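You operate a simulated robot arm through the tools that you are given. There is no shell and no other tool. Be economical: measure what you need, move in short steps, check, and stop when the job is done.

The job below is to be done with a simulated robot arm. You get a single attempt, and the scene is never put back.

JOB
Test the fan in the fan tester at Fast: good to the green tray, bad to the red.
Fine: the trays beside the tester; slider back to Slow and switch off before the guard opens; leave it open.

Only the result counts: the job must be done as asked and must still hold three seconds after the hand-in. Knocking over, shifting, dropping, spilling or breaking anything else fails it.

ROBOT AND FRAMES
A 6-joint arm with a two-finger parallel gripper, fixed in place. Base frame: the origin is at the foot of the arm, x ahead of it, y to its left, z up; the work surface is at about z = 4. Readings come in mm, rad, newtons and seconds.
With the tool pointing down near the work surface it reaches from about 140 to 580 mm from the base axis. Its first joint turns from -1.152 to 1.152 rad. Payload 2.1 kg.
The TCP is the grasp point between the finger pads, 30 mm short of the fingertips. In the tool frame z runs along the fingers and y along their closing line. Largest opening 94 mm; finger width 28, thickness 10; the body of the gripper, 50 by 96 mm, starts 55 mm behind the TCP.
Orientation is that of the tool frame in the base frame, as a unit quaternion [w, x, y, z]. With the fingers straight down and closing along the base's y, the tool's x points along the base's -x, its y along +y and its z along -z.

CONTROLS
- The arm moves only by the tool send_rows. Its argument "motion" is a list of rows, each an object (a shift or turn left out is 0, a gripper value left out holds the last) with "offset": the shift along the tool's x, y, z in units of 250 mm (1.0 is 250 mm), a list of three; "rot": the turn, a rotation vector about the tool's x, y, z in units of 120 degrees (1.0 is 120 degrees), a list of three; "fingers": the finger opening in mm, from 0 to 94. In form: [{"offset": [dx, dy, dz], "rot": [ax, ay, az], "fingers": fingers}, ...]. A call has 1 to 10 rows; each row is the pose to reach, as a shift and turn from the pose commanded when the call began, along the tool's axes at that moment. A call with a number of a shift or a turn outside -1 to 1 is refused whole. Each row takes 0.2 s and may step no farther than 50 mm and 0.15 rad from the row before; otherwise, or with a gripper value out of range, the whole call is refused. Where a pose cannot be reached the arm comes as near as it can. A force on the tool above 50 N (or 10 N above the force at the start of the call, whichever is more), or a blocked arm, ends the call early, and 0.2 s more pass. The fingers move at their own pace (about 72 mm/s each) and stop on an object; they squeeze with about 35 N. The grip force told is the motor's: it shows also when the fingers shut on nothing. Time passes only in rows, and 0.2 s behind the last, so rows that repeat a pose let the fingers close. It gives the time, the measured TCP pose, the force on the tool (base axes), the opening and the grip force at its end, in the units of the frame above (readings bear some noise), and new pictures: "pictures" is both (left out), scene, wrist or none.
- Cameras (640 x 400 px; columns grow to the right, rows downward): "scene" is fixed at [36.7, -372.9, 503.2]; the picture's right is [0.83, -0.55, 0.00], its down [-0.23, -0.35, -0.91] and it looks along [0.50, 0.76, -0.42] (base axes); focal length 281 px, centre (320, 200). "wrist" rides on the gripper at [76, 14, -103] in the tool frame; the picture's right is [-0.18, 0.98, 0.00], its down [-0.75, -0.14, -0.64] and it looks along [-0.63, -0.12, 0.77] (tool axes); focal length 243 px, centre (320, 200). There is no depth. A picture from a camera that has moved, and an enlarged one, comes with that camera's place and axes in the base frame and with its lens. The place of the scene camera against the robot may be out by one fixed shift of up to 25 mm in any direction.
- enlarge(camera, box): a new picture of the part [left, top, right, bottom] of that camera's present view, enlarged. It takes no simulated time.
- job_done(): hands the job in; it is judged then, once.

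Go step by step. Nothing tells you positions but the pictures and the camera data: compare them with the known pose of the tool, close in by small moves and look again before you grip or let go. The budget is 120 turns and 200 pictures, counting those below and the enlarged ones. Unless the task says otherwise, let go and move clear before handing in, and close with one line.

The tools are called after ">>>" as name(argument=value, ...) on one line, values as JSON. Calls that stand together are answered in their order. send_rows: Moves the arm, as the interface text tells. Its arguments: {"type":"object","properties":{"motion":{"type":"array","items":{"type":"object","properties":{"offset":{"type":"array","items":{"type":"number"}},"rot":{"type":"array","items":{"type":"number"}},"fingers":{"type":"number"}}}},"pictures":{"type":"string","enum":["both","scene","wrist","none"]}},"required":["motion"]} The other tools are called the same way: enlarge (camera, box) takes an enlarged picture of a part of a camera's view; job_done () hands the job in.

At the start:

```text
clock: 0.0
tcp_pos: [273.3, 19.3, 426.6]
tcp_rot: [0.001, 0.001, 1.0, 0.0]
wrist_force: [-0.5, 1.0, -0.7]
gripper_width: 94.0
finger_force: 0.0
```

scene: 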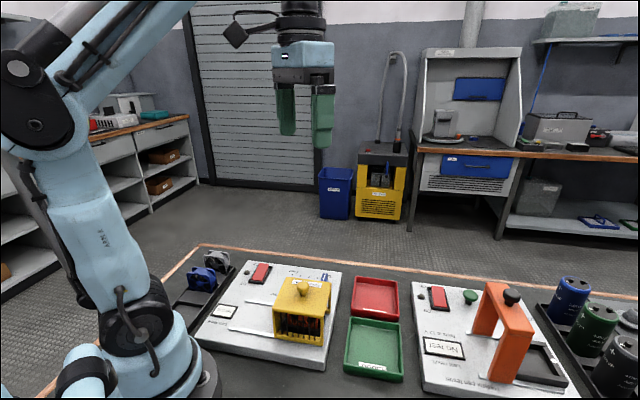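
wrist: 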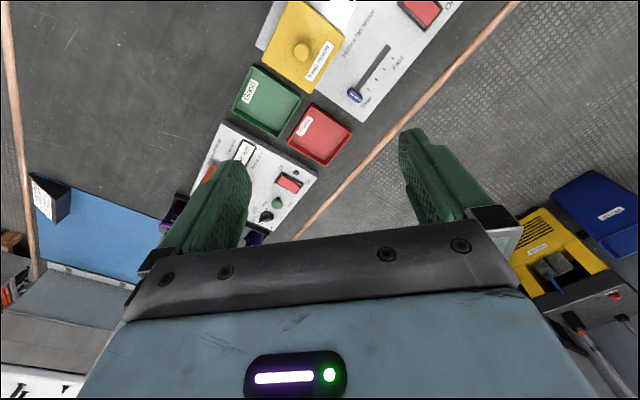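

I see a fan tester with a yellow guard, trays beside it, and a second tester with an orange gate. I'll look closer first.

>>> enlarge(camera="scene", box=[170, 230, 420, 390])

>>> enlarge(camera="wrist", box=[200, 0, 520, 200])

>>> enlarge(camera="scene", box=[400, 260, 640, 400])

```text
2.50 times, centred on (295, 310) of scene
camera zoom: at [36.7, -372.9, 503.2], right [0.83, -0.55, 0.0], down [-0.23, -0.35, -0.91], along [0.5, 0.76, -0.42], focal length 702 px, centre (382, -75)
```

zoom: 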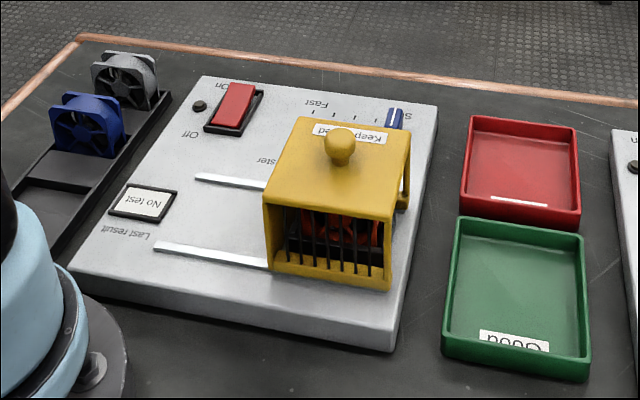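

```text
2.00 times, centred on (360, 100) of wrist
camera zoom: at [195.7, 33.3, 530.4], right [0.18, 0.98, 0.0], down [0.75, -0.14, 0.64], along [0.63, -0.12, -0.77], focal length 485 px, centre (240, 400)
```

zoom: 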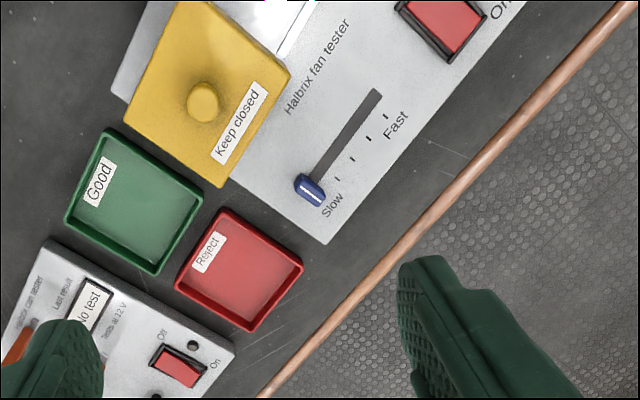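

```text
2.67 times, centred on (520, 330) of scene
camera zoom: at [36.7, -372.9, 503.2], right [0.83, -0.55, 0.0], down [-0.23, -0.35, -0.91], along [0.5, 0.76, -0.42], focal length 749 px, centre (-213, -147)
```

zoom: 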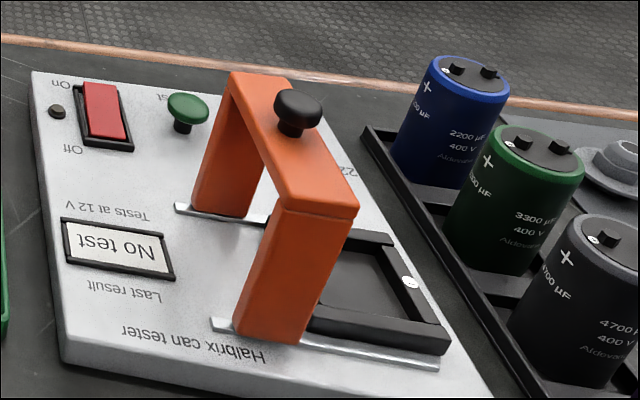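

The board of the tester sits about 45° to the base. I'll turn the tool to match it and look from further back.

>>> send_rows(motion=[{"offset": [0.06, -0.024, 0], "rot": [0, 0, -0.0625]}, {"offset": [0.12, -0.048, 0], "rot": [0, 0, -0.125]}, {"offset": [0.18, -0.072, 0], "rot": [0, 0, -0.1875]}, {"offset": [0.24, -0.096, 0], "rot": [0, 0, -0.25]}, {"offset": [0.3, -0.12, 0], "rot": [0, 0, -0.3125]}, {"offset": [0.36, -0.144, 0], "rot": [0, 0, -0.375]}, {"offset": [0.36, -0.144, 0], "rot": [0, 0, -0.375]}])

```text
clock: 1.6
tcp_pos: [180.7, -18.2, 428.3]
tcp_rot: [0.002, -0.383, 0.924, -0.001]
wrist_force: [0.2, 1.4, -0.1]
gripper_width: 94.0
finger_force: 0.1
camera wrist: at [117.6, -61.7, 530.8], right [-0.57, 0.82, 0.0], down [0.63, 0.43, 0.64], along [0.53, 0.36, -0.77], focal length 243 px, centre (320, 200)
```

scene: 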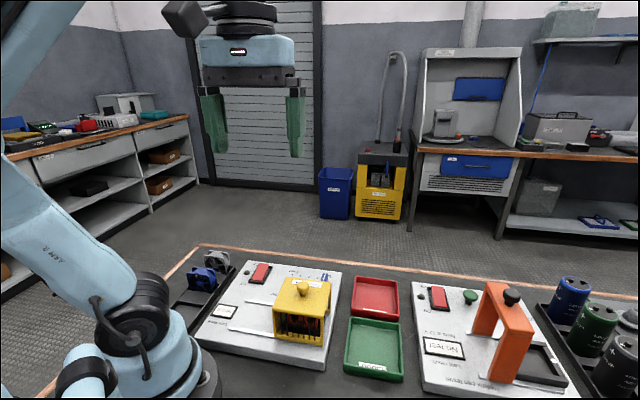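
wrist: 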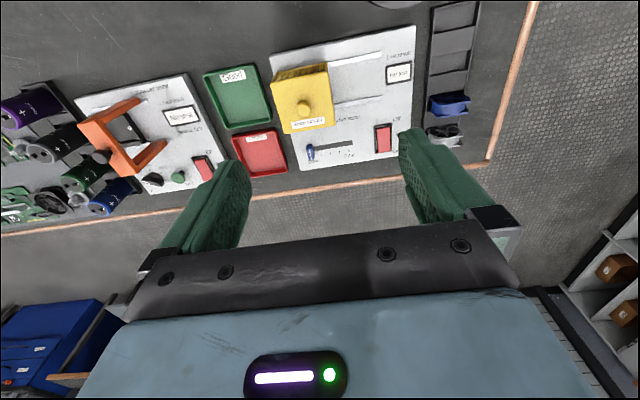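

>>> enlarge(camera="wrist", box=[190, 0, 510, 200])

```text
2.00 times, centred on (350, 100) of wrist
camera zoom: at [117.6, -61.7, 530.8], right [-0.57, 0.82, 0.0], down [0.63, 0.43, 0.64], along [0.53, 0.36, -0.77], focal length 485 px, centre (260, 400)
```

zoom: 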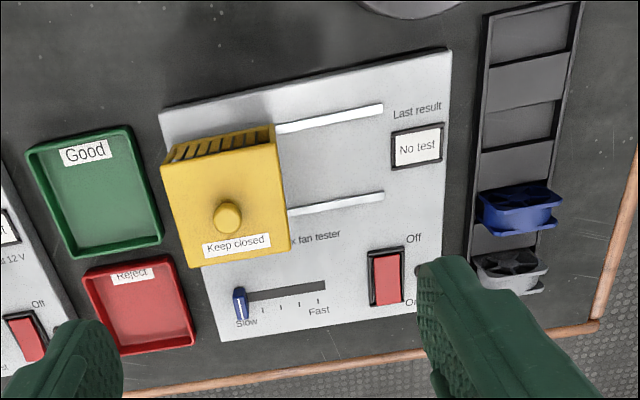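

The board is squared with the tool now. The slider handle is near (350, 69), knob near (249, −5, 127), and rocker near (236, 187). Moving above the slider for a close look.

>>> send_rows(motion=[{"offset": [-0.09, -0.029, 0.125], "fingers": 40}, {"offset": [-0.181, -0.058, 0.25]}, {"offset": [-0.271, -0.087, 0.375]}, {"offset": [-0.362, -0.116, 0.5]}, {"offset": [-0.452, -0.145, 0.625]}, {"offset": [-0.543, -0.174, 0.75]}, {"offset": [-0.633, -0.203, 0.875]}, {"offset": [-0.724, -0.232, 1.0]}, {"offset": [-0.724, -0.232, 1.0]}])

```text
clock: 3.6
tcp_pos: [352.4, 70.4, 177.6]
tcp_rot: [0.001, -0.383, 0.924, -0.001]
wrist_force: [-0.7, -1.2, 0.0]
gripper_width: 39.7
finger_force: 0.1
camera wrist: at [288.3, 26.5, 280.8], right [-0.56, 0.83, 0.0], down [0.63, 0.43, 0.64], along [0.53, 0.36, -0.77], focal length 243 px, centre (320, 200)
```

scene: 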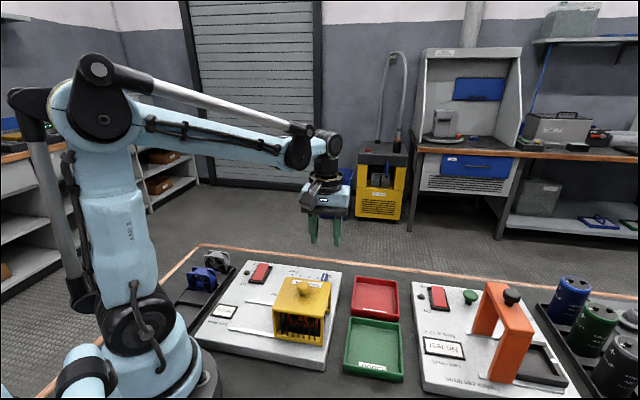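
wrist: 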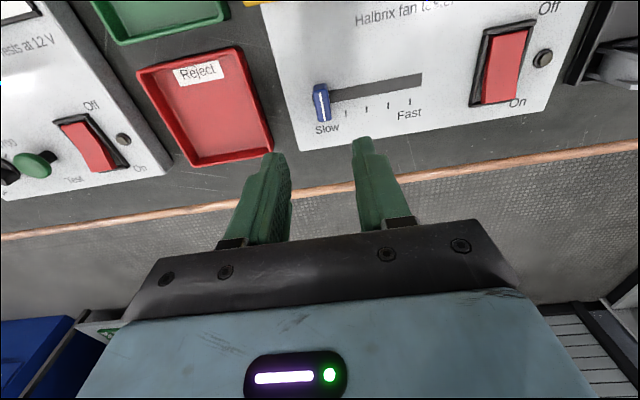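

>>> enlarge(camera="wrist", box=[270, 0, 590, 200])

>>> enlarge(camera="scene", box=[230, 245, 350, 320])

```text
2.00 times, centred on (430, 100) of wrist
camera zoom: at [288.3, 26.5, 280.8], right [-0.56, 0.83, 0.0], down [0.63, 0.43, 0.64], along [0.53, 0.36, -0.77], focal length 485 px, centre (100, 400)
```

zoom: 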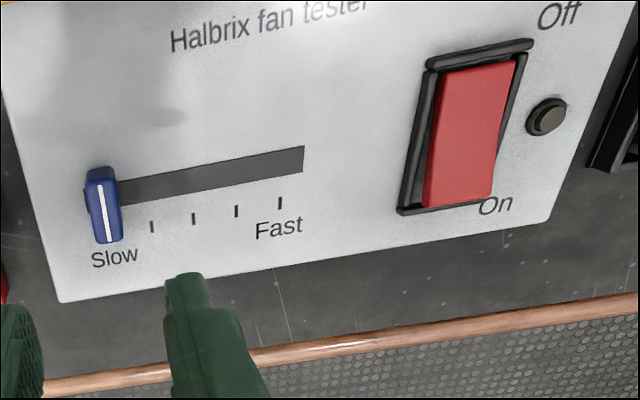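

```text
5.33 times, centred on (290, 282) of scene
camera zoom: at [36.7, -372.9, 503.2], right [0.83, -0.55, 0.0], down [-0.23, -0.35, -0.91], along [0.5, 0.76, -0.42], focal length 1498 px, centre (480, -240)
```

zoom: 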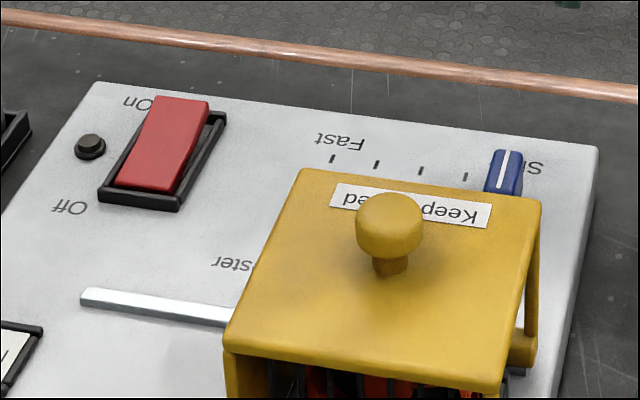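

The switch is off, with the On end raised. The slider is at Slow and Fast is about 88 mm further along. I'll descend toward the handle.

>>> send_rows(motion=[{"offset": [0, 0, 0.14]}, {"offset": [0, 0, 0.28]}, {"offset": [0, 0, 0.4]}, {"offset": [0, 0, 0.4]}])

>>> enlarge(camera="wrist", box=[220, 50, 420, 175])

>>> enlarge(camera="scene", box=[260, 220, 380, 295])

```text
clock: 4.6
tcp_pos: [352.9, 70.9, 77.2]
tcp_rot: [0.001, -0.383, 0.924, 0.0]
wrist_force: [-0.4, 0.3, -0.2]
gripper_width: 39.9
finger_force: 0.1
camera wrist: at [288.0, 26.9, 180.0], right [-0.56, 0.83, 0.0], down [0.63, 0.43, 0.64], along [0.53, 0.36, -0.77], focal length 243 px, centre (320, 200)
```

scene: 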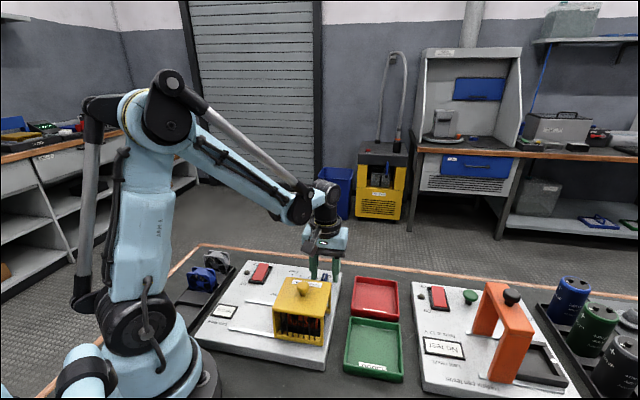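
wrist: 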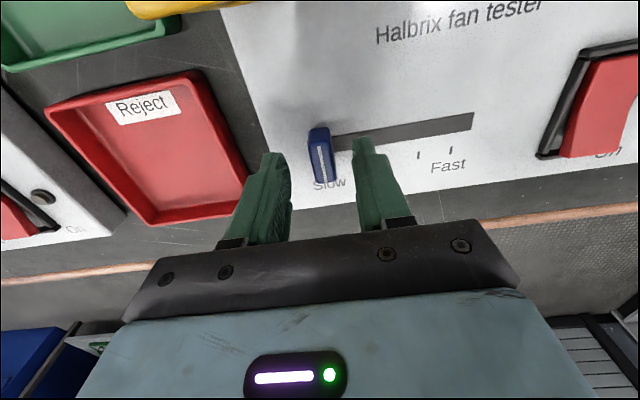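

```text
3.20 times, centred on (320, 112) of wrist
camera zoom: at [288.0, 26.9, 180.0], right [-0.56, 0.83, 0.0], down [0.63, 0.43, 0.64], along [0.53, 0.36, -0.77], focal length 776 px, centre (320, 480)
```

zoom: 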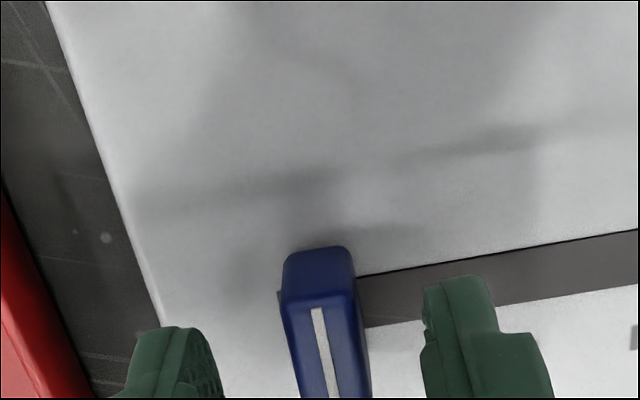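

```text
5.33 times, centred on (320, 258) of scene
camera zoom: at [36.7, -372.9, 503.2], right [0.83, -0.55, 0.0], down [-0.23, -0.35, -0.91], along [0.5, 0.76, -0.42], focal length 1498 px, centre (320, -107)
```

zoom: 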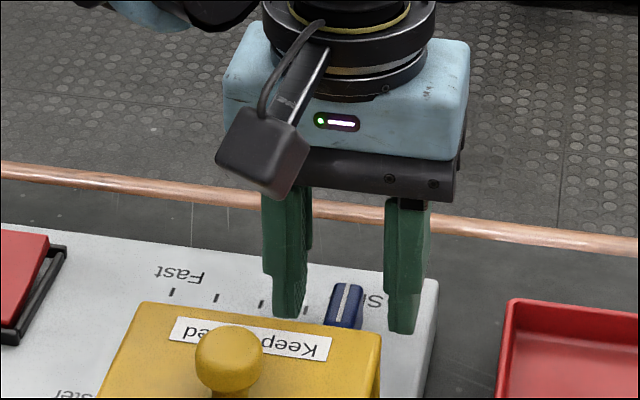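

>>> send_rows(motion=[{"offset": [0, 0, 0.02]}, {"offset": [0, 0, 0.04]}, {"offset": [0, 0, 0.04]}], pictures="none")

>>> enlarge(camera="wrist", box=[240, 90, 400, 190])

>>> enlarge(camera="scene", box=[280, 240, 360, 290])

```text
clock: 5.4
tcp_pos: [352.0, 70.2, 67.3]
tcp_rot: [0.001, -0.382, 0.924, 0.0]
wrist_force: [-0.1, -0.1, 0.2]
gripper_width: 39.7
finger_force: 0.0
```

```text
4.00 times, centred on (320, 140) of wrist
camera zoom: at [287.6, 26.5, 170.2], right [-0.56, 0.83, 0.0], down [0.63, 0.43, 0.64], along [0.53, 0.36, -0.77], focal length 970 px, centre (320, 440)
```

zoom: 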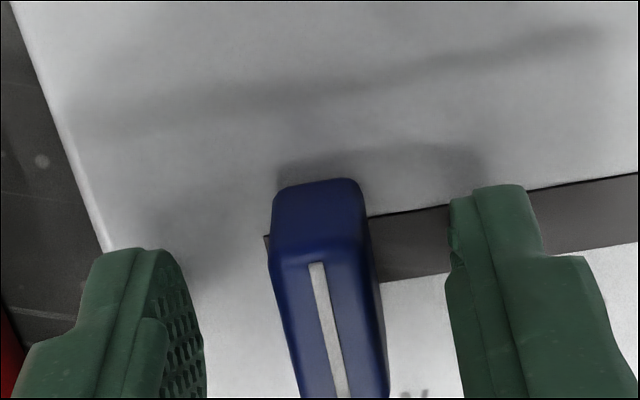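

```text
8.00 times, centred on (320, 265) of scene
camera zoom: at [36.7, -372.9, 503.2], right [0.83, -0.55, 0.0], down [-0.23, -0.35, -0.91], along [0.5, 0.76, -0.42], focal length 2248 px, centre (320, -320)
```

zoom: 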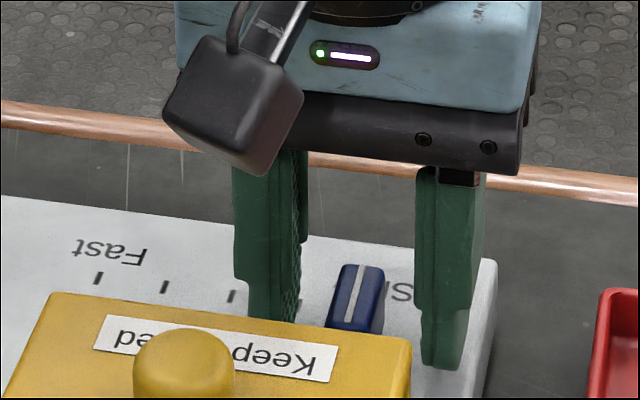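

>>> send_rows(motion=[{"offset": [0, 0, 0.012]}, {"offset": [0, 0, 0.024]}, {"offset": [0, 0, 0.024]}], pictures="none")

>>> enlarge(camera="wrist", box=[240, 90, 400, 190])

```text
clock: 6.2
tcp_pos: [352.8, 70.2, 61.2]
tcp_rot: [0.001, -0.383, 0.924, -0.001]
wrist_force: [-0.6, 0.5, -0.1]
gripper_width: 40.2
finger_force: 0.1
```

```text
4.00 times, centred on (320, 140) of wrist
camera zoom: at [287.7, 26.2, 164.3], right [-0.56, 0.83, 0.0], down [0.63, 0.43, 0.64], along [0.53, 0.36, -0.77], focal length 970 px, centre (320, 440)
```

zoom: 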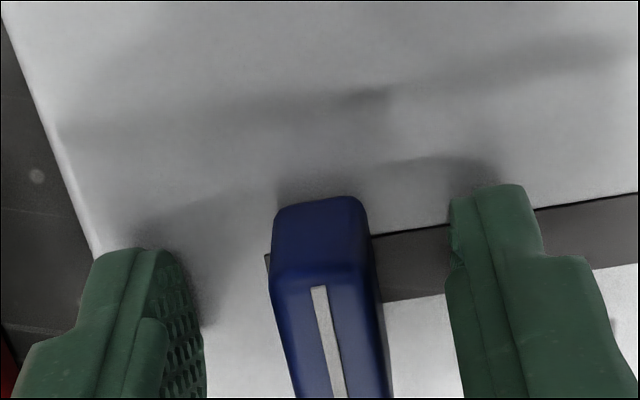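

>>> send_rows(motion=[{"fingers": 20}, {"fingers": 14}, {"fingers": 8}, {"fingers": 0}, {"fingers": 0}, {"fingers": 0}], pictures="none")

>>> enlarge(camera="wrist", box=[240, 90, 400, 190])

```text
clock: 7.6
tcp_pos: [350.9, 71.5, 61.5]
tcp_rot: [0.0, -0.384, 0.923, 0.002]
wrist_force: [-21.6, 20.3, -1.2]
gripper_width: 14.0
finger_force: 44.6
```

```text
4.00 times, centred on (320, 140) of wrist
camera zoom: at [287.0, 26.9, 164.4], right [-0.57, 0.82, 0.0], down [0.63, 0.43, 0.64], along [0.53, 0.37, -0.77], focal length 970 px, centre (320, 440)
```

zoom: 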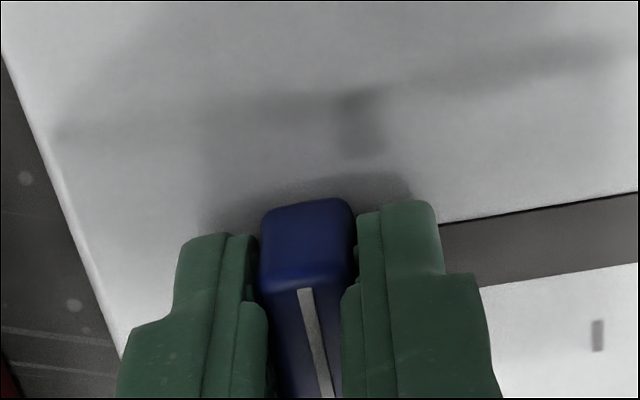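

Handle gripped. Sliding it toward Fast.

>>> send_rows(motion=[{"offset": [0, 0.04, 0]}, {"offset": [0, 0.1, 0]}, {"offset": [0, 0.16, 0]}, {"offset": [0, 0.22, 0]}, {"offset": [0, 0.28, 0]}, {"offset": [0, 0.33, 0]}, {"offset": [0, 0.35, 0]}, {"offset": [0, 0.35, 0]}], pictures="wrist")

>>> enlarge(camera="wrist", box=[240, 90, 400, 190])

```text
clock: 9.4
tcp_pos: [290.1, 131.3, 61.9]
tcp_rot: [0.0, -0.382, 0.924, -0.001]
wrist_force: [-2.7, -3.5, 24.0]
gripper_width: 13.6
finger_force: 45.0
camera wrist: at [225.6, 88.4, 164.5], right [-0.56, 0.83, 0.0], down [0.63, 0.43, 0.64], along [0.53, 0.36, -0.77], focal length 243 px, centre (320, 200)
```

wrist: 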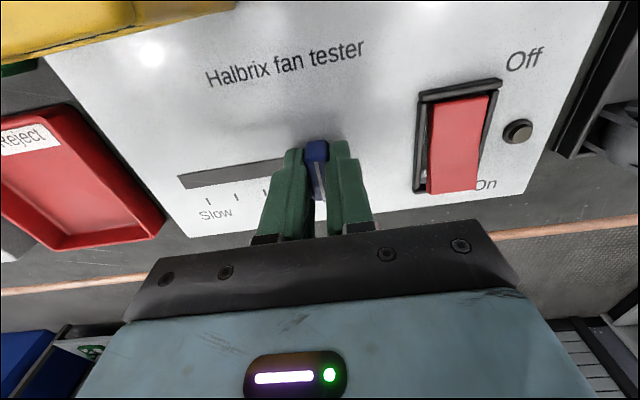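

```text
4.00 times, centred on (320, 140) of wrist
camera zoom: at [225.6, 88.4, 164.5], right [-0.56, 0.83, 0.0], down [0.63, 0.43, 0.64], along [0.53, 0.36, -0.77], focal length 970 px, centre (320, 440)
```

zoom: 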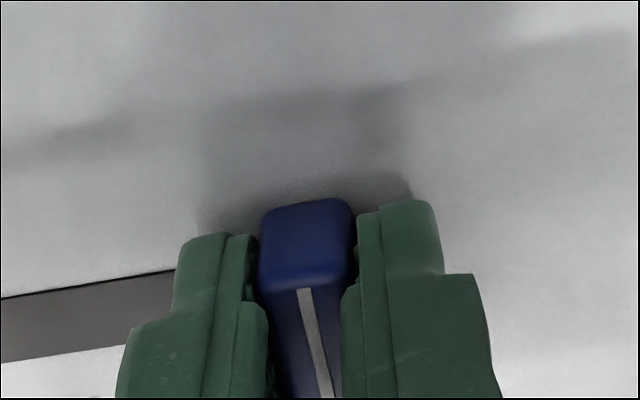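

>>> send_rows(motion=[{"fingers": 30}, {"fingers": 30}, {"offset": [0, 0, -0.08]}, {"offset": [0, 0, -0.2]}, {"offset": [0, 0, -0.3]}, {"offset": [0, 0, -0.3]}], pictures="wrist")

>>> enlarge(camera="wrist", box=[190, 20, 510, 220])

```text
clock: 10.8
tcp_pos: [290.6, 131.8, 137.6]
tcp_rot: [0.001, -0.383, 0.924, 0.0]
wrist_force: [0.0, 0.2, -1.1]
gripper_width: 29.7
finger_force: 0.0
camera wrist: at [225.3, 88.8, 239.5], right [-0.56, 0.83, 0.0], down [0.63, 0.43, 0.64], along [0.53, 0.36, -0.77], focal length 243 px, centre (320, 200)
```

wrist: 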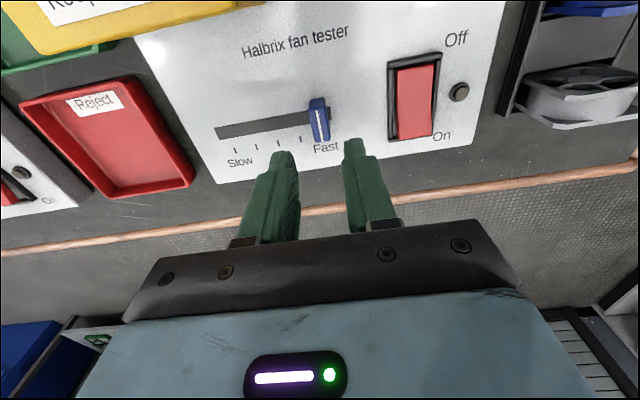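

```text
2.00 times, centred on (350, 120) of wrist
camera zoom: at [225.3, 88.8, 239.5], right [-0.56, 0.83, 0.0], down [0.63, 0.43, 0.64], along [0.53, 0.36, -0.77], focal length 485 px, centre (260, 360)
```

zoom: 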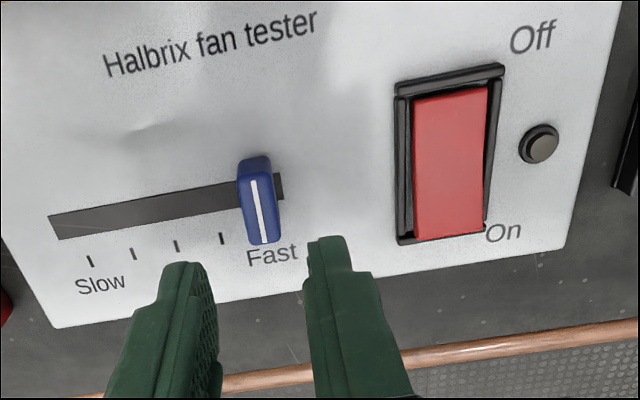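

The slider is at Fast (its pointer is 112 mm along the axis as computed for the tick). Next, close the fingers and go above the On end of the rocker.

>>> send_rows(motion=[{"offset": [-0.019, 0.08, 0], "fingers": 0}, {"offset": [-0.038, 0.16, 0]}, {"offset": [-0.057, 0.24, 0]}, {"offset": [-0.077, 0.317, 0]}, {"offset": [-0.077, 0.317, 0.15]}, {"offset": [-0.077, 0.317, 0.15]}], pictures="wrist")

>>> enlarge(camera="wrist", box=[220, 60, 420, 185])

>>> enlarge(camera="scene", box=[220, 220, 340, 295])

```text
clock: 12.2
tcp_pos: [247.0, 201.9, 99.1]
tcp_rot: [0.001, -0.382, 0.924, -0.001]
wrist_force: [-0.5, -1.1, -0.1]
gripper_width: 0.0
finger_force: 33.1
camera wrist: at [183.0, 158.4, 202.3], right [-0.56, 0.83, 0.0], down [0.63, 0.43, 0.64], along [0.53, 0.36, -0.77], focal length 243 px, centre (320, 200)
```

wrist: 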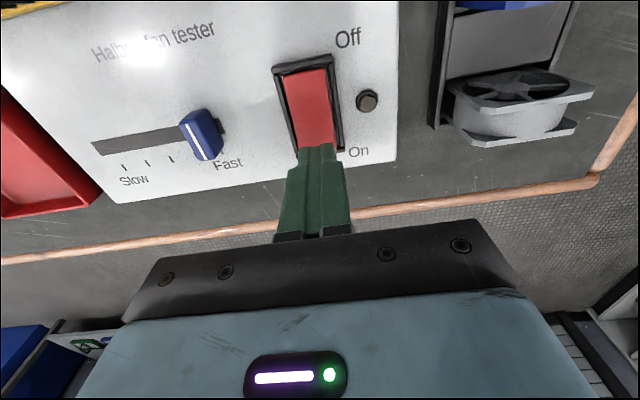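

```text
3.20 times, centred on (320, 122) of wrist
camera zoom: at [183.0, 158.4, 202.3], right [-0.56, 0.83, 0.0], down [0.63, 0.43, 0.64], along [0.53, 0.36, -0.77], focal length 776 px, centre (320, 448)
```

zoom: 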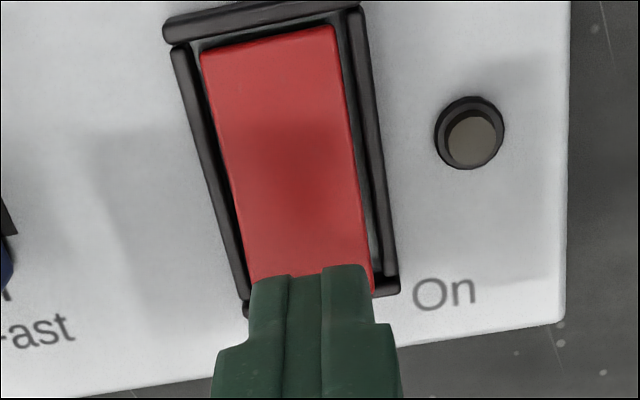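

```text
5.33 times, centred on (280, 258) of scene
camera zoom: at [36.7, -372.9, 503.2], right [0.83, -0.55, 0.0], down [-0.23, -0.35, -0.91], along [0.5, 0.76, -0.42], focal length 1498 px, centre (533, -107)
```

zoom: 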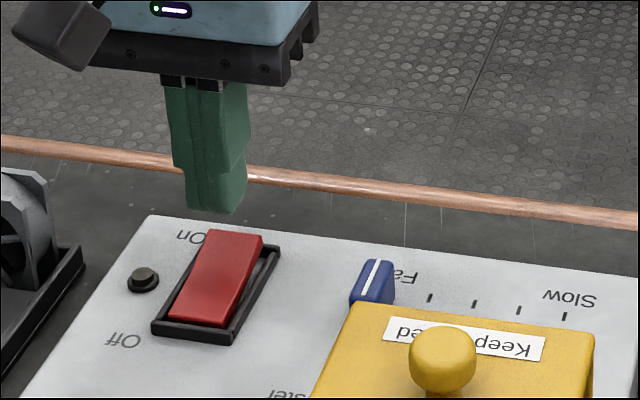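

>>> send_rows(motion=[{"offset": [0, 0, 0.04]}, {"offset": [0, 0, 0.07]}, {"offset": [0, 0, 0.09]}, {"offset": [0, 0, 0.11]}, {"offset": [0, 0, 0.125]}, {"offset": [0, 0, 0.14]}], pictures="wrist")

>>> enlarge(camera="scene", box=[200, 230, 320, 305])

```text
clock: 13.3
tcp_pos: [248.0, 201.9, 72.5]
tcp_rot: [-0.001, -0.383, 0.924, 0.0]
wrist_force: [-1.1, 0.1, 16.6]
gripper_width: 0.0
finger_force: 32.5
stopped in row 5: the force on the tool passed its limit (the readings are from after the stop); the commanded pose is now the measured one
camera wrist: at [183.9, 158.5, 175.4], right [-0.56, 0.83, 0.0], down [0.63, 0.43, 0.64], along [0.53, 0.36, -0.77], focal length 243 px, centre (320, 200)
```

wrist: 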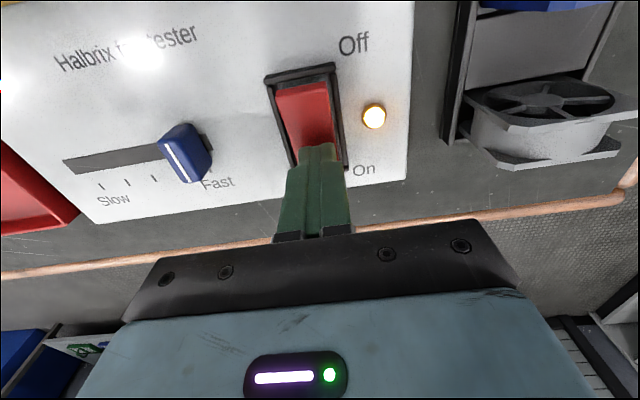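

```text
5.33 times, centred on (260, 268) of scene
camera zoom: at [36.7, -372.9, 503.2], right [0.83, -0.55, 0.0], down [-0.23, -0.35, -0.91], along [0.5, 0.76, -0.42], focal length 1498 px, centre (640, -160)
```

zoom: 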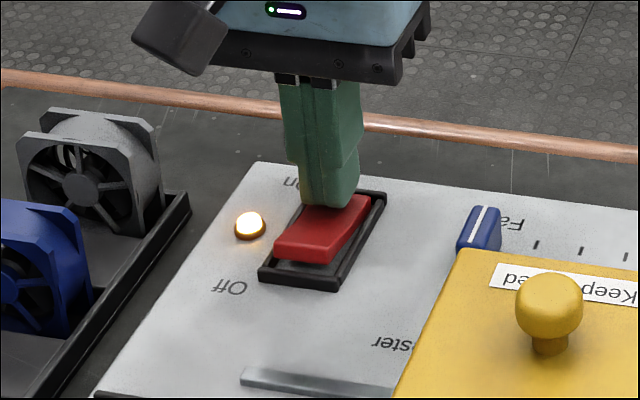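

The lamp is lit, so the tester is on. I'll rise and read the result panel.

>>> send_rows(motion=[{"offset": [0, 0, -0.1]}, {"offset": [0, 0, -0.25]}, {"offset": [0, 0, -0.25]}, {"offset": [0, 0, -0.25]}, {"offset": [0, 0, -0.25]}, {"offset": [0, 0, -0.25]}], pictures="scene")

>>> enlarge(camera="scene", box=[190, 265, 350, 365])

```text
clock: 14.7
tcp_pos: [247.1, 202.1, 133.8]
tcp_rot: [0.0, -0.383, 0.924, -0.001]
wrist_force: [-0.6, -0.6, 1.1]
gripper_width: 0.0
finger_force: 32.7
```

scene: 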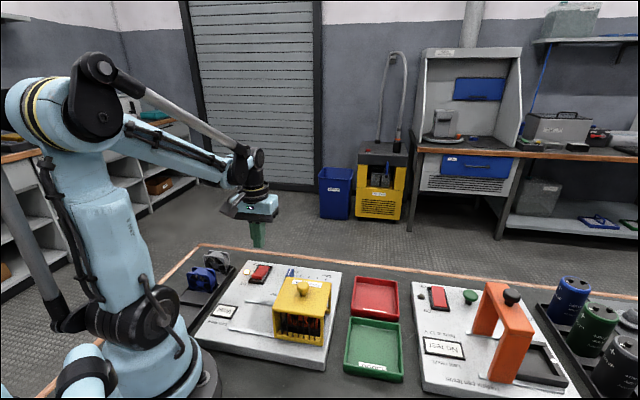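

```text
4.00 times, centred on (270, 315) of scene
camera zoom: at [36.7, -372.9, 503.2], right [0.83, -0.55, 0.0], down [-0.23, -0.35, -0.91], along [0.5, 0.76, -0.42], focal length 1124 px, centre (520, -260)
```

zoom: 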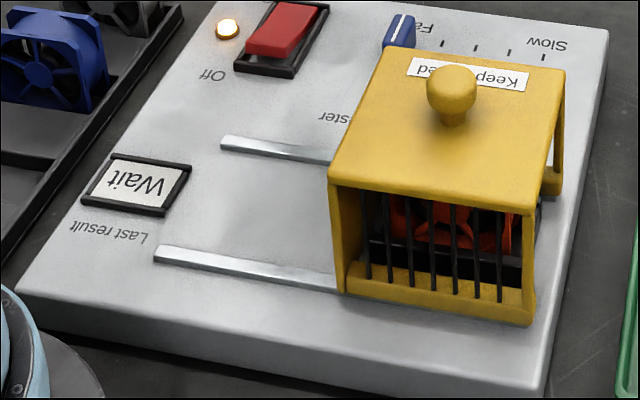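

Panel shows "Wait". Waiting a couple more seconds.

>>> send_rows(motion=[{"offset": [0, 0, 0]}, {"offset": [0, 0, 0]}, {"offset": [0, 0, 0]}, {"offset": [0, 0, 0]}, {"offset": [0, 0, 0]}, {"offset": [0, 0, 0]}, {"offset": [0, 0, 0]}, {"offset": [0, 0, 0]}, {"offset": [0, 0, 0]}, {"offset": [0, 0, 0]}], pictures="none")

>>> enlarge(camera="scene", box=[190, 265, 350, 365])

```text
clock: 16.9
tcp_pos: [246.7, 202.5, 134.4]
tcp_rot: [0.001, -0.382, 0.924, 0.0]
wrist_force: [-0.1, 0.1, 0.5]
gripper_width: 0.0
finger_force: 33.0
```

```text
4.00 times, centred on (270, 315) of scene
camera zoom: at [36.7, -372.9, 503.2], right [0.83, -0.55, 0.0], down [-0.23, -0.35, -0.91], along [0.5, 0.76, -0.42], focal length 1124 px, centre (520, -260)
```

zoom: 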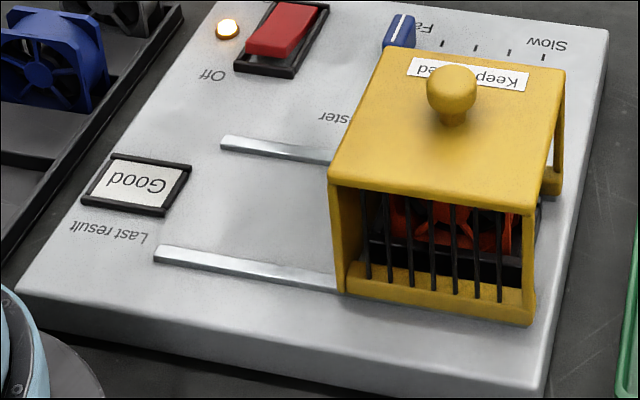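

Result: Good. Now return the slider to Slow, moving back above the handle.

>>> send_rows(motion=[{"offset": [0.019, -0.08, 0], "fingers": 36}, {"offset": [0.038, -0.16, 0]}, {"offset": [0.057, -0.24, 0]}, {"offset": [0.077, -0.3215, 0]}, {"offset": [0.077, -0.3215, 0.12]}, {"offset": [0.077, -0.3215, 0.2]}, {"offset": [0.077, -0.3215, 0.2]}], pictures="none")

>>> enlarge(camera="wrist", box=[220, 50, 420, 175])

```text
clock: 18.5
tcp_pos: [291.5, 132.1, 84.7]
tcp_rot: [0.0, -0.383, 0.924, 0.0]
wrist_force: [-0.1, 0.4, 0.6]
gripper_width: 36.1
finger_force: 0.1
```

```text
3.20 times, centred on (320, 112) of wrist
camera zoom: at [226.8, 88.2, 187.5], right [-0.56, 0.83, 0.0], down [0.63, 0.43, 0.64], along [0.53, 0.36, -0.77], focal length 776 px, centre (320, 480)
```

zoom: 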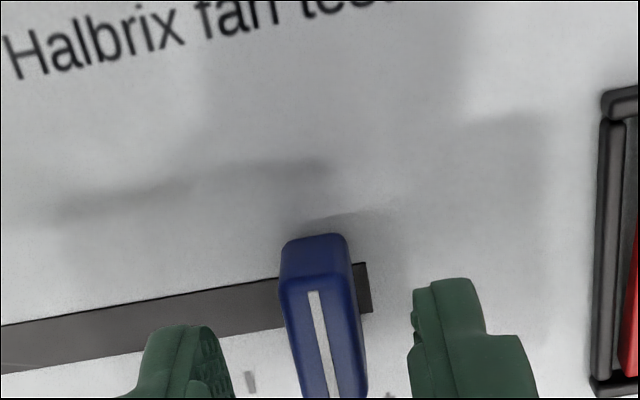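

>>> send_rows(motion=[{"offset": [0, 0, 0.05]}, {"offset": [0, 0, 0.092]}, {"offset": [0, 0, 0.092]}, {"offset": [0, 0, 0.092], "fingers": 0}, {"offset": [0, 0, 0.092]}, {"offset": [0, 0, 0.092]}], pictures="none")

```text
clock: 19.9
tcp_pos: [291.8, 132.5, 61.2]
tcp_rot: [0.0, -0.383, 0.924, -0.001]
wrist_force: [2.2, 0.8, -14.4]
gripper_width: 13.8
finger_force: 44.3
```

>>> send_rows(motion=[{"offset": [0, -0.04, 0]}, {"offset": [0, -0.1, 0]}, {"offset": [0, -0.16, 0]}, {"offset": [0, -0.22, 0]}, {"offset": [0, -0.28, 0]}, {"offset": [0, -0.325, 0]}, {"offset": [0, -0.345, 0]}, {"offset": [0, -0.345, 0]}], pictures="none")

>>> enlarge(camera="wrist", box=[240, 90, 400, 190])

```text
clock: 21.7
tcp_pos: [351.8, 70.1, 60.7]
tcp_rot: [-0.002, -0.383, 0.924, 0.002]
wrist_force: [-14.8, 10.0, -25.7]
gripper_width: 13.9
finger_force: 45.1
```

```text
4.00 times, centred on (320, 140) of wrist
camera zoom: at [287.2, 27.3, 164.8], right [-0.57, 0.82, 0.0], down [0.63, 0.43, 0.64], along [0.53, 0.36, -0.77], focal length 970 px, centre (320, 440)
```

zoom: 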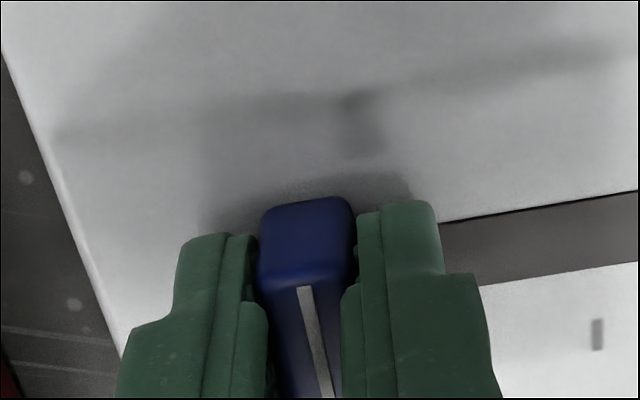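

Slider is back at the Slow stop. Release, rise, and go above the Off end of the rocker.

>>> send_rows(motion=[{"fingers": 30}, {"fingers": 30}, {"offset": [0, 0, -0.1]}, {"offset": [0, 0, -0.25]}, {"offset": [0.01, 0.17, -0.28], "fingers": 0}, {"offset": [0.02, 0.33, -0.28]}, {"offset": [0.035, 0.5, -0.28]}, {"offset": [0.0535, 0.667, -0.28]}, {"offset": [0.0535, 0.667, -0.17]}, {"offset": [0.0535, 0.667, -0.17]}], pictures="wrist")

>>> enlarge(camera="wrist", box=[220, 60, 420, 185])

>>> enlarge(camera="scene", box=[190, 240, 350, 340])

```text
clock: 23.9
tcp_pos: [225.5, 178.0, 104.5]
tcp_rot: [0.0, -0.382, 0.924, -0.001]
wrist_force: [-0.6, -0.3, 0.6]
gripper_width: 0.0
finger_force: 32.7
camera wrist: at [160.3, 135.6, 207.0], right [-0.56, 0.83, 0.0], down [0.63, 0.43, 0.64], along [0.53, 0.36, -0.77], focal length 243 px, centre (320, 200)
```

wrist: 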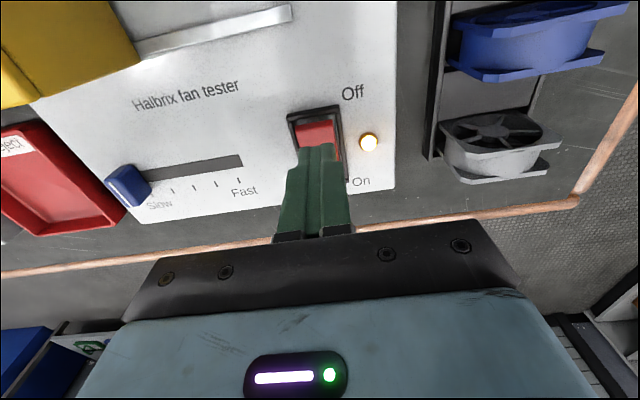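

```text
3.20 times, centred on (320, 122) of wrist
camera zoom: at [160.3, 135.6, 207.0], right [-0.56, 0.83, 0.0], down [0.63, 0.43, 0.64], along [0.53, 0.36, -0.77], focal length 776 px, centre (320, 448)
```

zoom: 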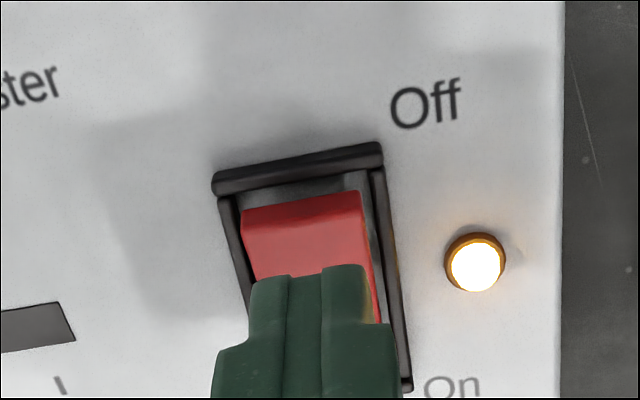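

```text
4.00 times, centred on (270, 290) of scene
camera zoom: at [36.7, -372.9, 503.2], right [0.83, -0.55, 0.0], down [-0.23, -0.35, -0.91], along [0.5, 0.76, -0.42], focal length 1124 px, centre (520, -160)
```

zoom: 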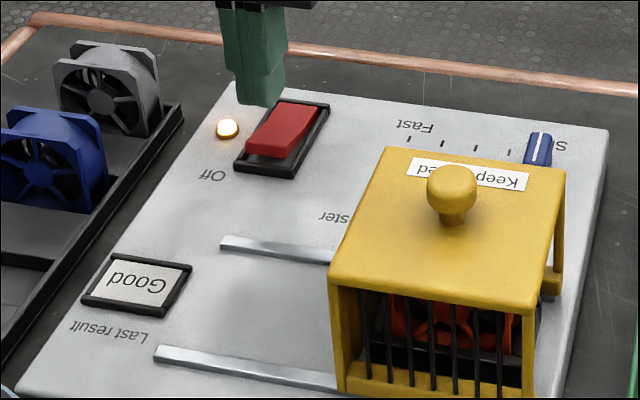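

>>> send_rows(motion=[{"offset": [0, 0, 0.05]}, {"offset": [0, 0, 0.08]}, {"offset": [0, 0, 0.1]}, {"offset": [0, 0, 0.115]}, {"offset": [0, 0, 0.13]}, {"offset": [0, 0, 0.145]}], pictures="none")

>>> enlarge(camera="scene", box=[190, 240, 350, 340])

```text
clock: 25.2
tcp_pos: [224.0, 179.5, 72.2]
tcp_rot: [-0.003, -0.383, 0.924, -0.001]
wrist_force: [-0.9, -1.0, 17.0]
gripper_width: 0.0
finger_force: 33.0
stopped in row 6: the force on the tool passed its limit (the readings are from after the stop); the commanded pose is now the measured one
```

```text
4.00 times, centred on (270, 290) of scene
camera zoom: at [36.7, -372.9, 503.2], right [0.83, -0.55, 0.0], down [-0.23, -0.35, -0.91], along [0.5, 0.76, -0.42], focal length 1124 px, centre (520, -160)
```

zoom: 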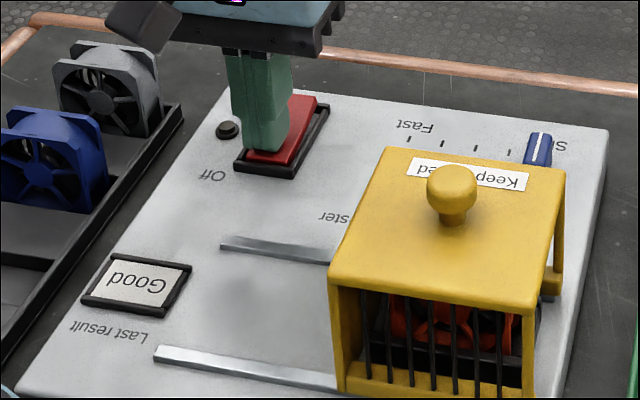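

Lamp is out, so the power is off. Next, rise and go above the guard knob.

>>> send_rows(motion=[{"offset": [0, 0, -0.18]}, {"offset": [0, 0, -0.36]}, {"offset": [0, 0, -0.54], "fingers": 60}, {"offset": [0.1, -0.13, -0.57]}, {"offset": [0.2, -0.26, -0.57]}, {"offset": [0.3, -0.39, -0.57]}, {"offset": [0.4, -0.52, -0.57]}, {"offset": [0.451, -0.592, -0.57]}, {"offset": [0.451, -0.592, -0.57]}])

>>> enlarge(camera="wrist", box=[160, 0, 480, 200])

>>> enlarge(camera="scene", box=[220, 220, 380, 320])

```text
clock: 27.2
tcp_pos: [250.0, -6.9, 215.0]
tcp_rot: [-0.004, -0.383, 0.924, -0.001]
wrist_force: [0.7, -0.8, 0.5]
gripper_width: 60.1
finger_force: 0.1
camera wrist: at [186.6, -49.9, 318.4], right [-0.56, 0.83, 0.0], down [0.64, 0.44, 0.64], along [0.53, 0.36, -0.77], focal length 243 px, centre (320, 200)
```

scene: 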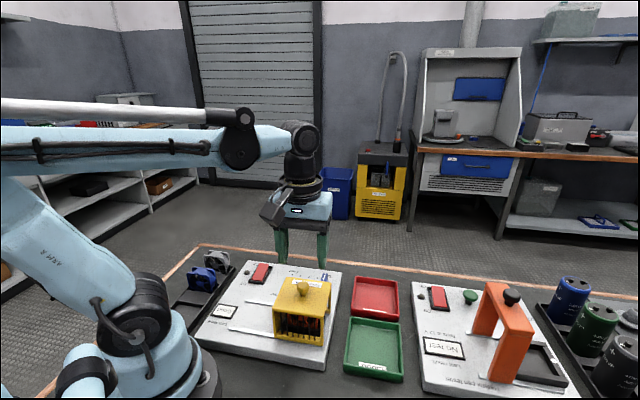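
wrist: 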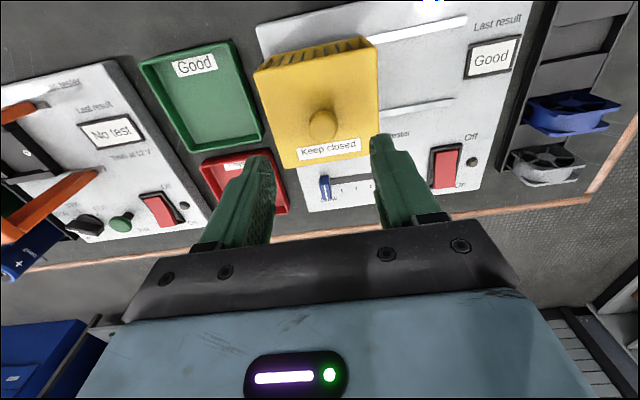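

```text
2.00 times, centred on (320, 100) of wrist
camera zoom: at [186.6, -49.9, 318.4], right [-0.56, 0.83, 0.0], down [0.64, 0.44, 0.64], along [0.53, 0.36, -0.77], focal length 485 px, centre (320, 400)
```

zoom: 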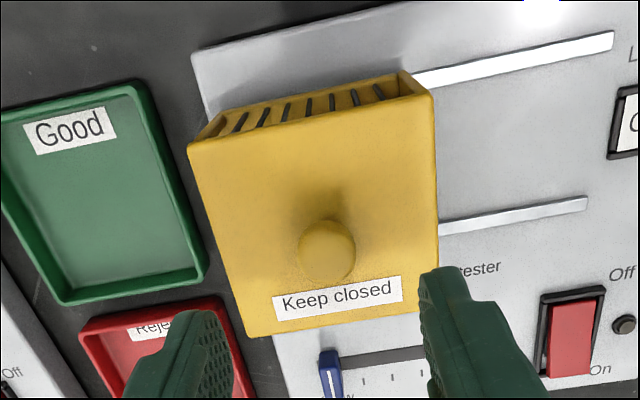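

```text
4.00 times, centred on (300, 270) of scene
camera zoom: at [36.7, -372.9, 503.2], right [0.83, -0.55, 0.0], down [-0.23, -0.35, -0.91], along [0.5, 0.76, -0.42], focal length 1124 px, centre (400, -80)
```

zoom: 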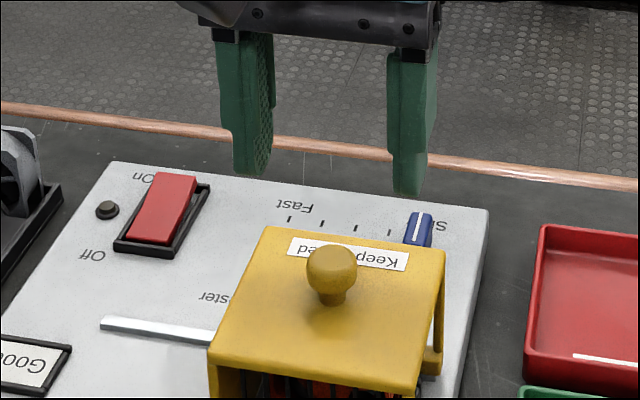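

>>> send_rows(motion=[{"offset": [-0.012, 0.008, 0.12]}, {"offset": [-0.012, 0.008, 0.24]}, {"offset": [-0.012, 0.008, 0.24]}], pictures="none")

>>> enlarge(camera="wrist", box=[220, 60, 420, 185])

>>> enlarge(camera="scene", box=[240, 240, 360, 315])

```text
clock: 28.0
tcp_pos: [249.9, -2.9, 155.4]
tcp_rot: [-0.003, -0.383, 0.924, -0.001]
wrist_force: [-0.4, -0.2, 0.1]
gripper_width: 60.1
finger_force: 0.0
```

```text
3.20 times, centred on (320, 122) of wrist
camera zoom: at [186.4, -46.2, 259.2], right [-0.56, 0.83, 0.0], down [0.64, 0.44, 0.64], along [0.53, 0.36, -0.77], focal length 776 px, centre (320, 448)
```

zoom: 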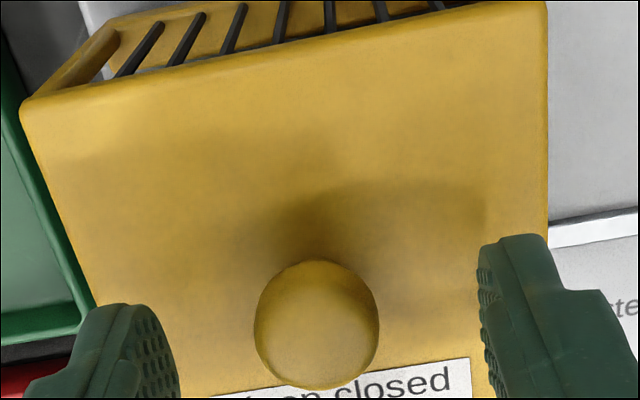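

```text
5.33 times, centred on (300, 278) of scene
camera zoom: at [36.7, -372.9, 503.2], right [0.83, -0.55, 0.0], down [-0.23, -0.35, -0.91], along [0.5, 0.76, -0.42], focal length 1498 px, centre (427, -213)
```

zoom: 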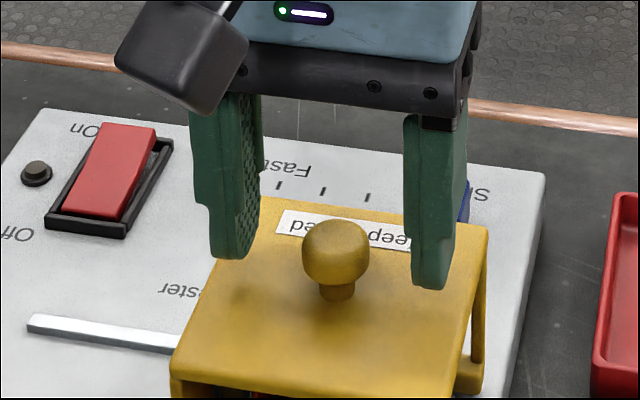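

>>> send_rows(motion=[{"offset": [0, 0, 0.018]}, {"offset": [0, 0, 0.034]}, {"offset": [0, 0, 0.034], "fingers": 30}, {"offset": [0, 0, 0.034], "fingers": 15}, {"offset": [0, 0, 0.034], "fingers": 15}], pictures="none")

>>> enlarge(camera="scene", box=[240, 240, 360, 315])

```text
clock: 29.2
tcp_pos: [250.5, -3.2, 146.7]
tcp_rot: [-0.003, -0.383, 0.924, -0.002]
wrist_force: [1.9, -0.1, -4.4]
gripper_width: 23.8
finger_force: 45.2
```

```text
5.33 times, centred on (300, 278) of scene
camera zoom: at [36.8, -372.9, 503.2], right [0.83, -0.55, 0.0], down [-0.23, -0.35, -0.91], along [0.5, 0.76, -0.42], focal length 1498 px, centre (427, -213)
```

zoom: 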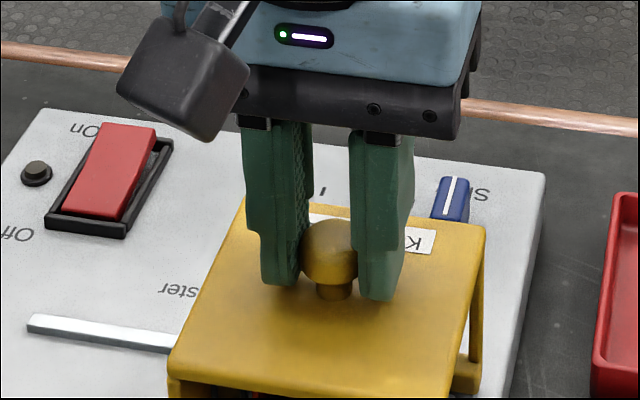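

>>> send_rows(motion=[{"offset": [0, 0.04, 0]}, {"offset": [0, 0.09, 0]}, {"offset": [0, 0.14, 0]}, {"offset": [0, 0.19, 0]}, {"offset": [0, 0.24, 0]}, {"offset": [0, 0.29, 0]}, {"offset": [0, 0.33, 0]}, {"offset": [0, 0.36, 0]}, {"offset": [0, 0.36, 0]}])

>>> enlarge(camera="scene", box=[190, 240, 350, 370])

```text
clock: 31.2
tcp_pos: [186.6, 60.7, 147.1]
tcp_rot: [-0.004, -0.382, 0.924, -0.001]
wrist_force: [-3.9, -5.9, 10.7]
gripper_width: 23.6
finger_force: 45.4
camera wrist: at [122.6, 17.9, 250.5], right [-0.56, 0.83, 0.0], down [0.64, 0.44, 0.64], along [0.53, 0.36, -0.77], focal length 243 px, centre (320, 200)
```

scene: 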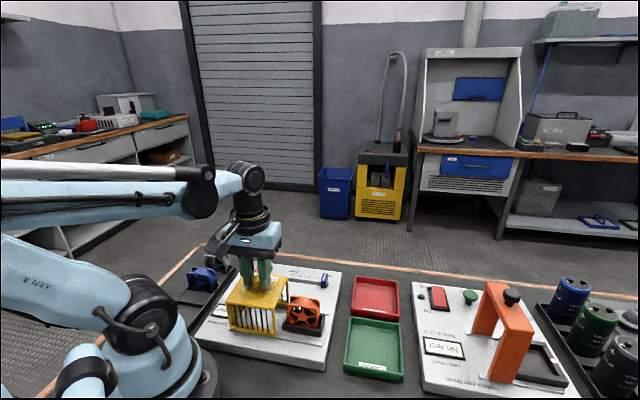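
wrist: 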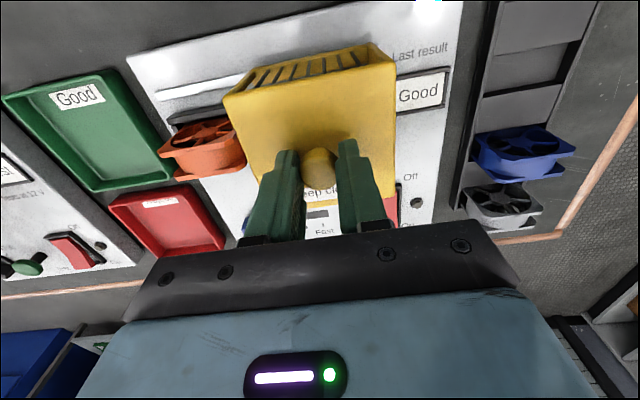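

```text
3.08 times, centred on (270, 305) of scene
camera zoom: at [36.7, -372.9, 503.2], right [0.83, -0.55, 0.0], down [-0.23, -0.35, -0.91], along [0.5, 0.76, -0.42], focal length 864 px, centre (474, -123)
```

zoom: 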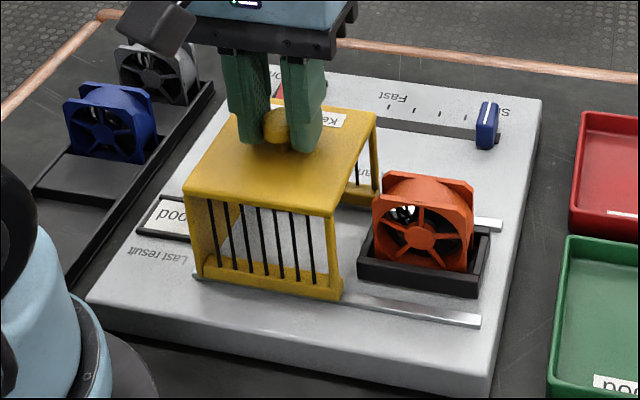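

The fan is exposed. I'll nudge the guard a little further to its stop.

>>> send_rows(motion=[{"offset": [0, 0.012, 0]}, {"offset": [0, 0.024, 0]}, {"offset": [0, 0.036, 0]}], pictures="none")

>>> enlarge(camera="scene", box=[190, 240, 350, 370])

```text
clock: 32.0
tcp_pos: [183.2, 65.5, 145.7]
tcp_rot: [-0.002, -0.382, 0.924, -0.004]
wrist_force: [13.5, -23.8, 4.7]
gripper_width: 23.5
finger_force: 45.4
```

```text
3.08 times, centred on (270, 305) of scene
camera zoom: at [36.8, -372.9, 503.2], right [0.83, -0.55, 0.0], down [-0.23, -0.35, -0.91], along [0.5, 0.76, -0.42], focal length 864 px, centre (474, -123)
```

zoom: 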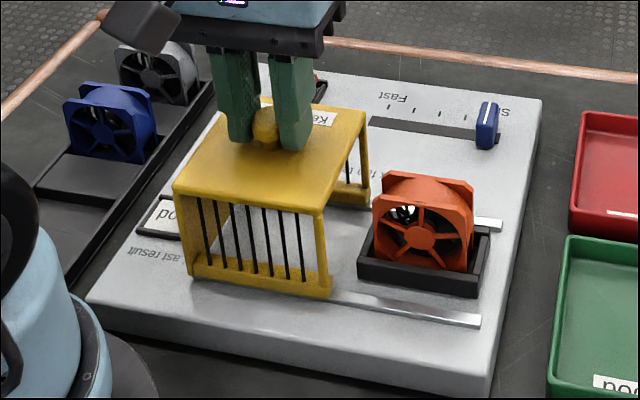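

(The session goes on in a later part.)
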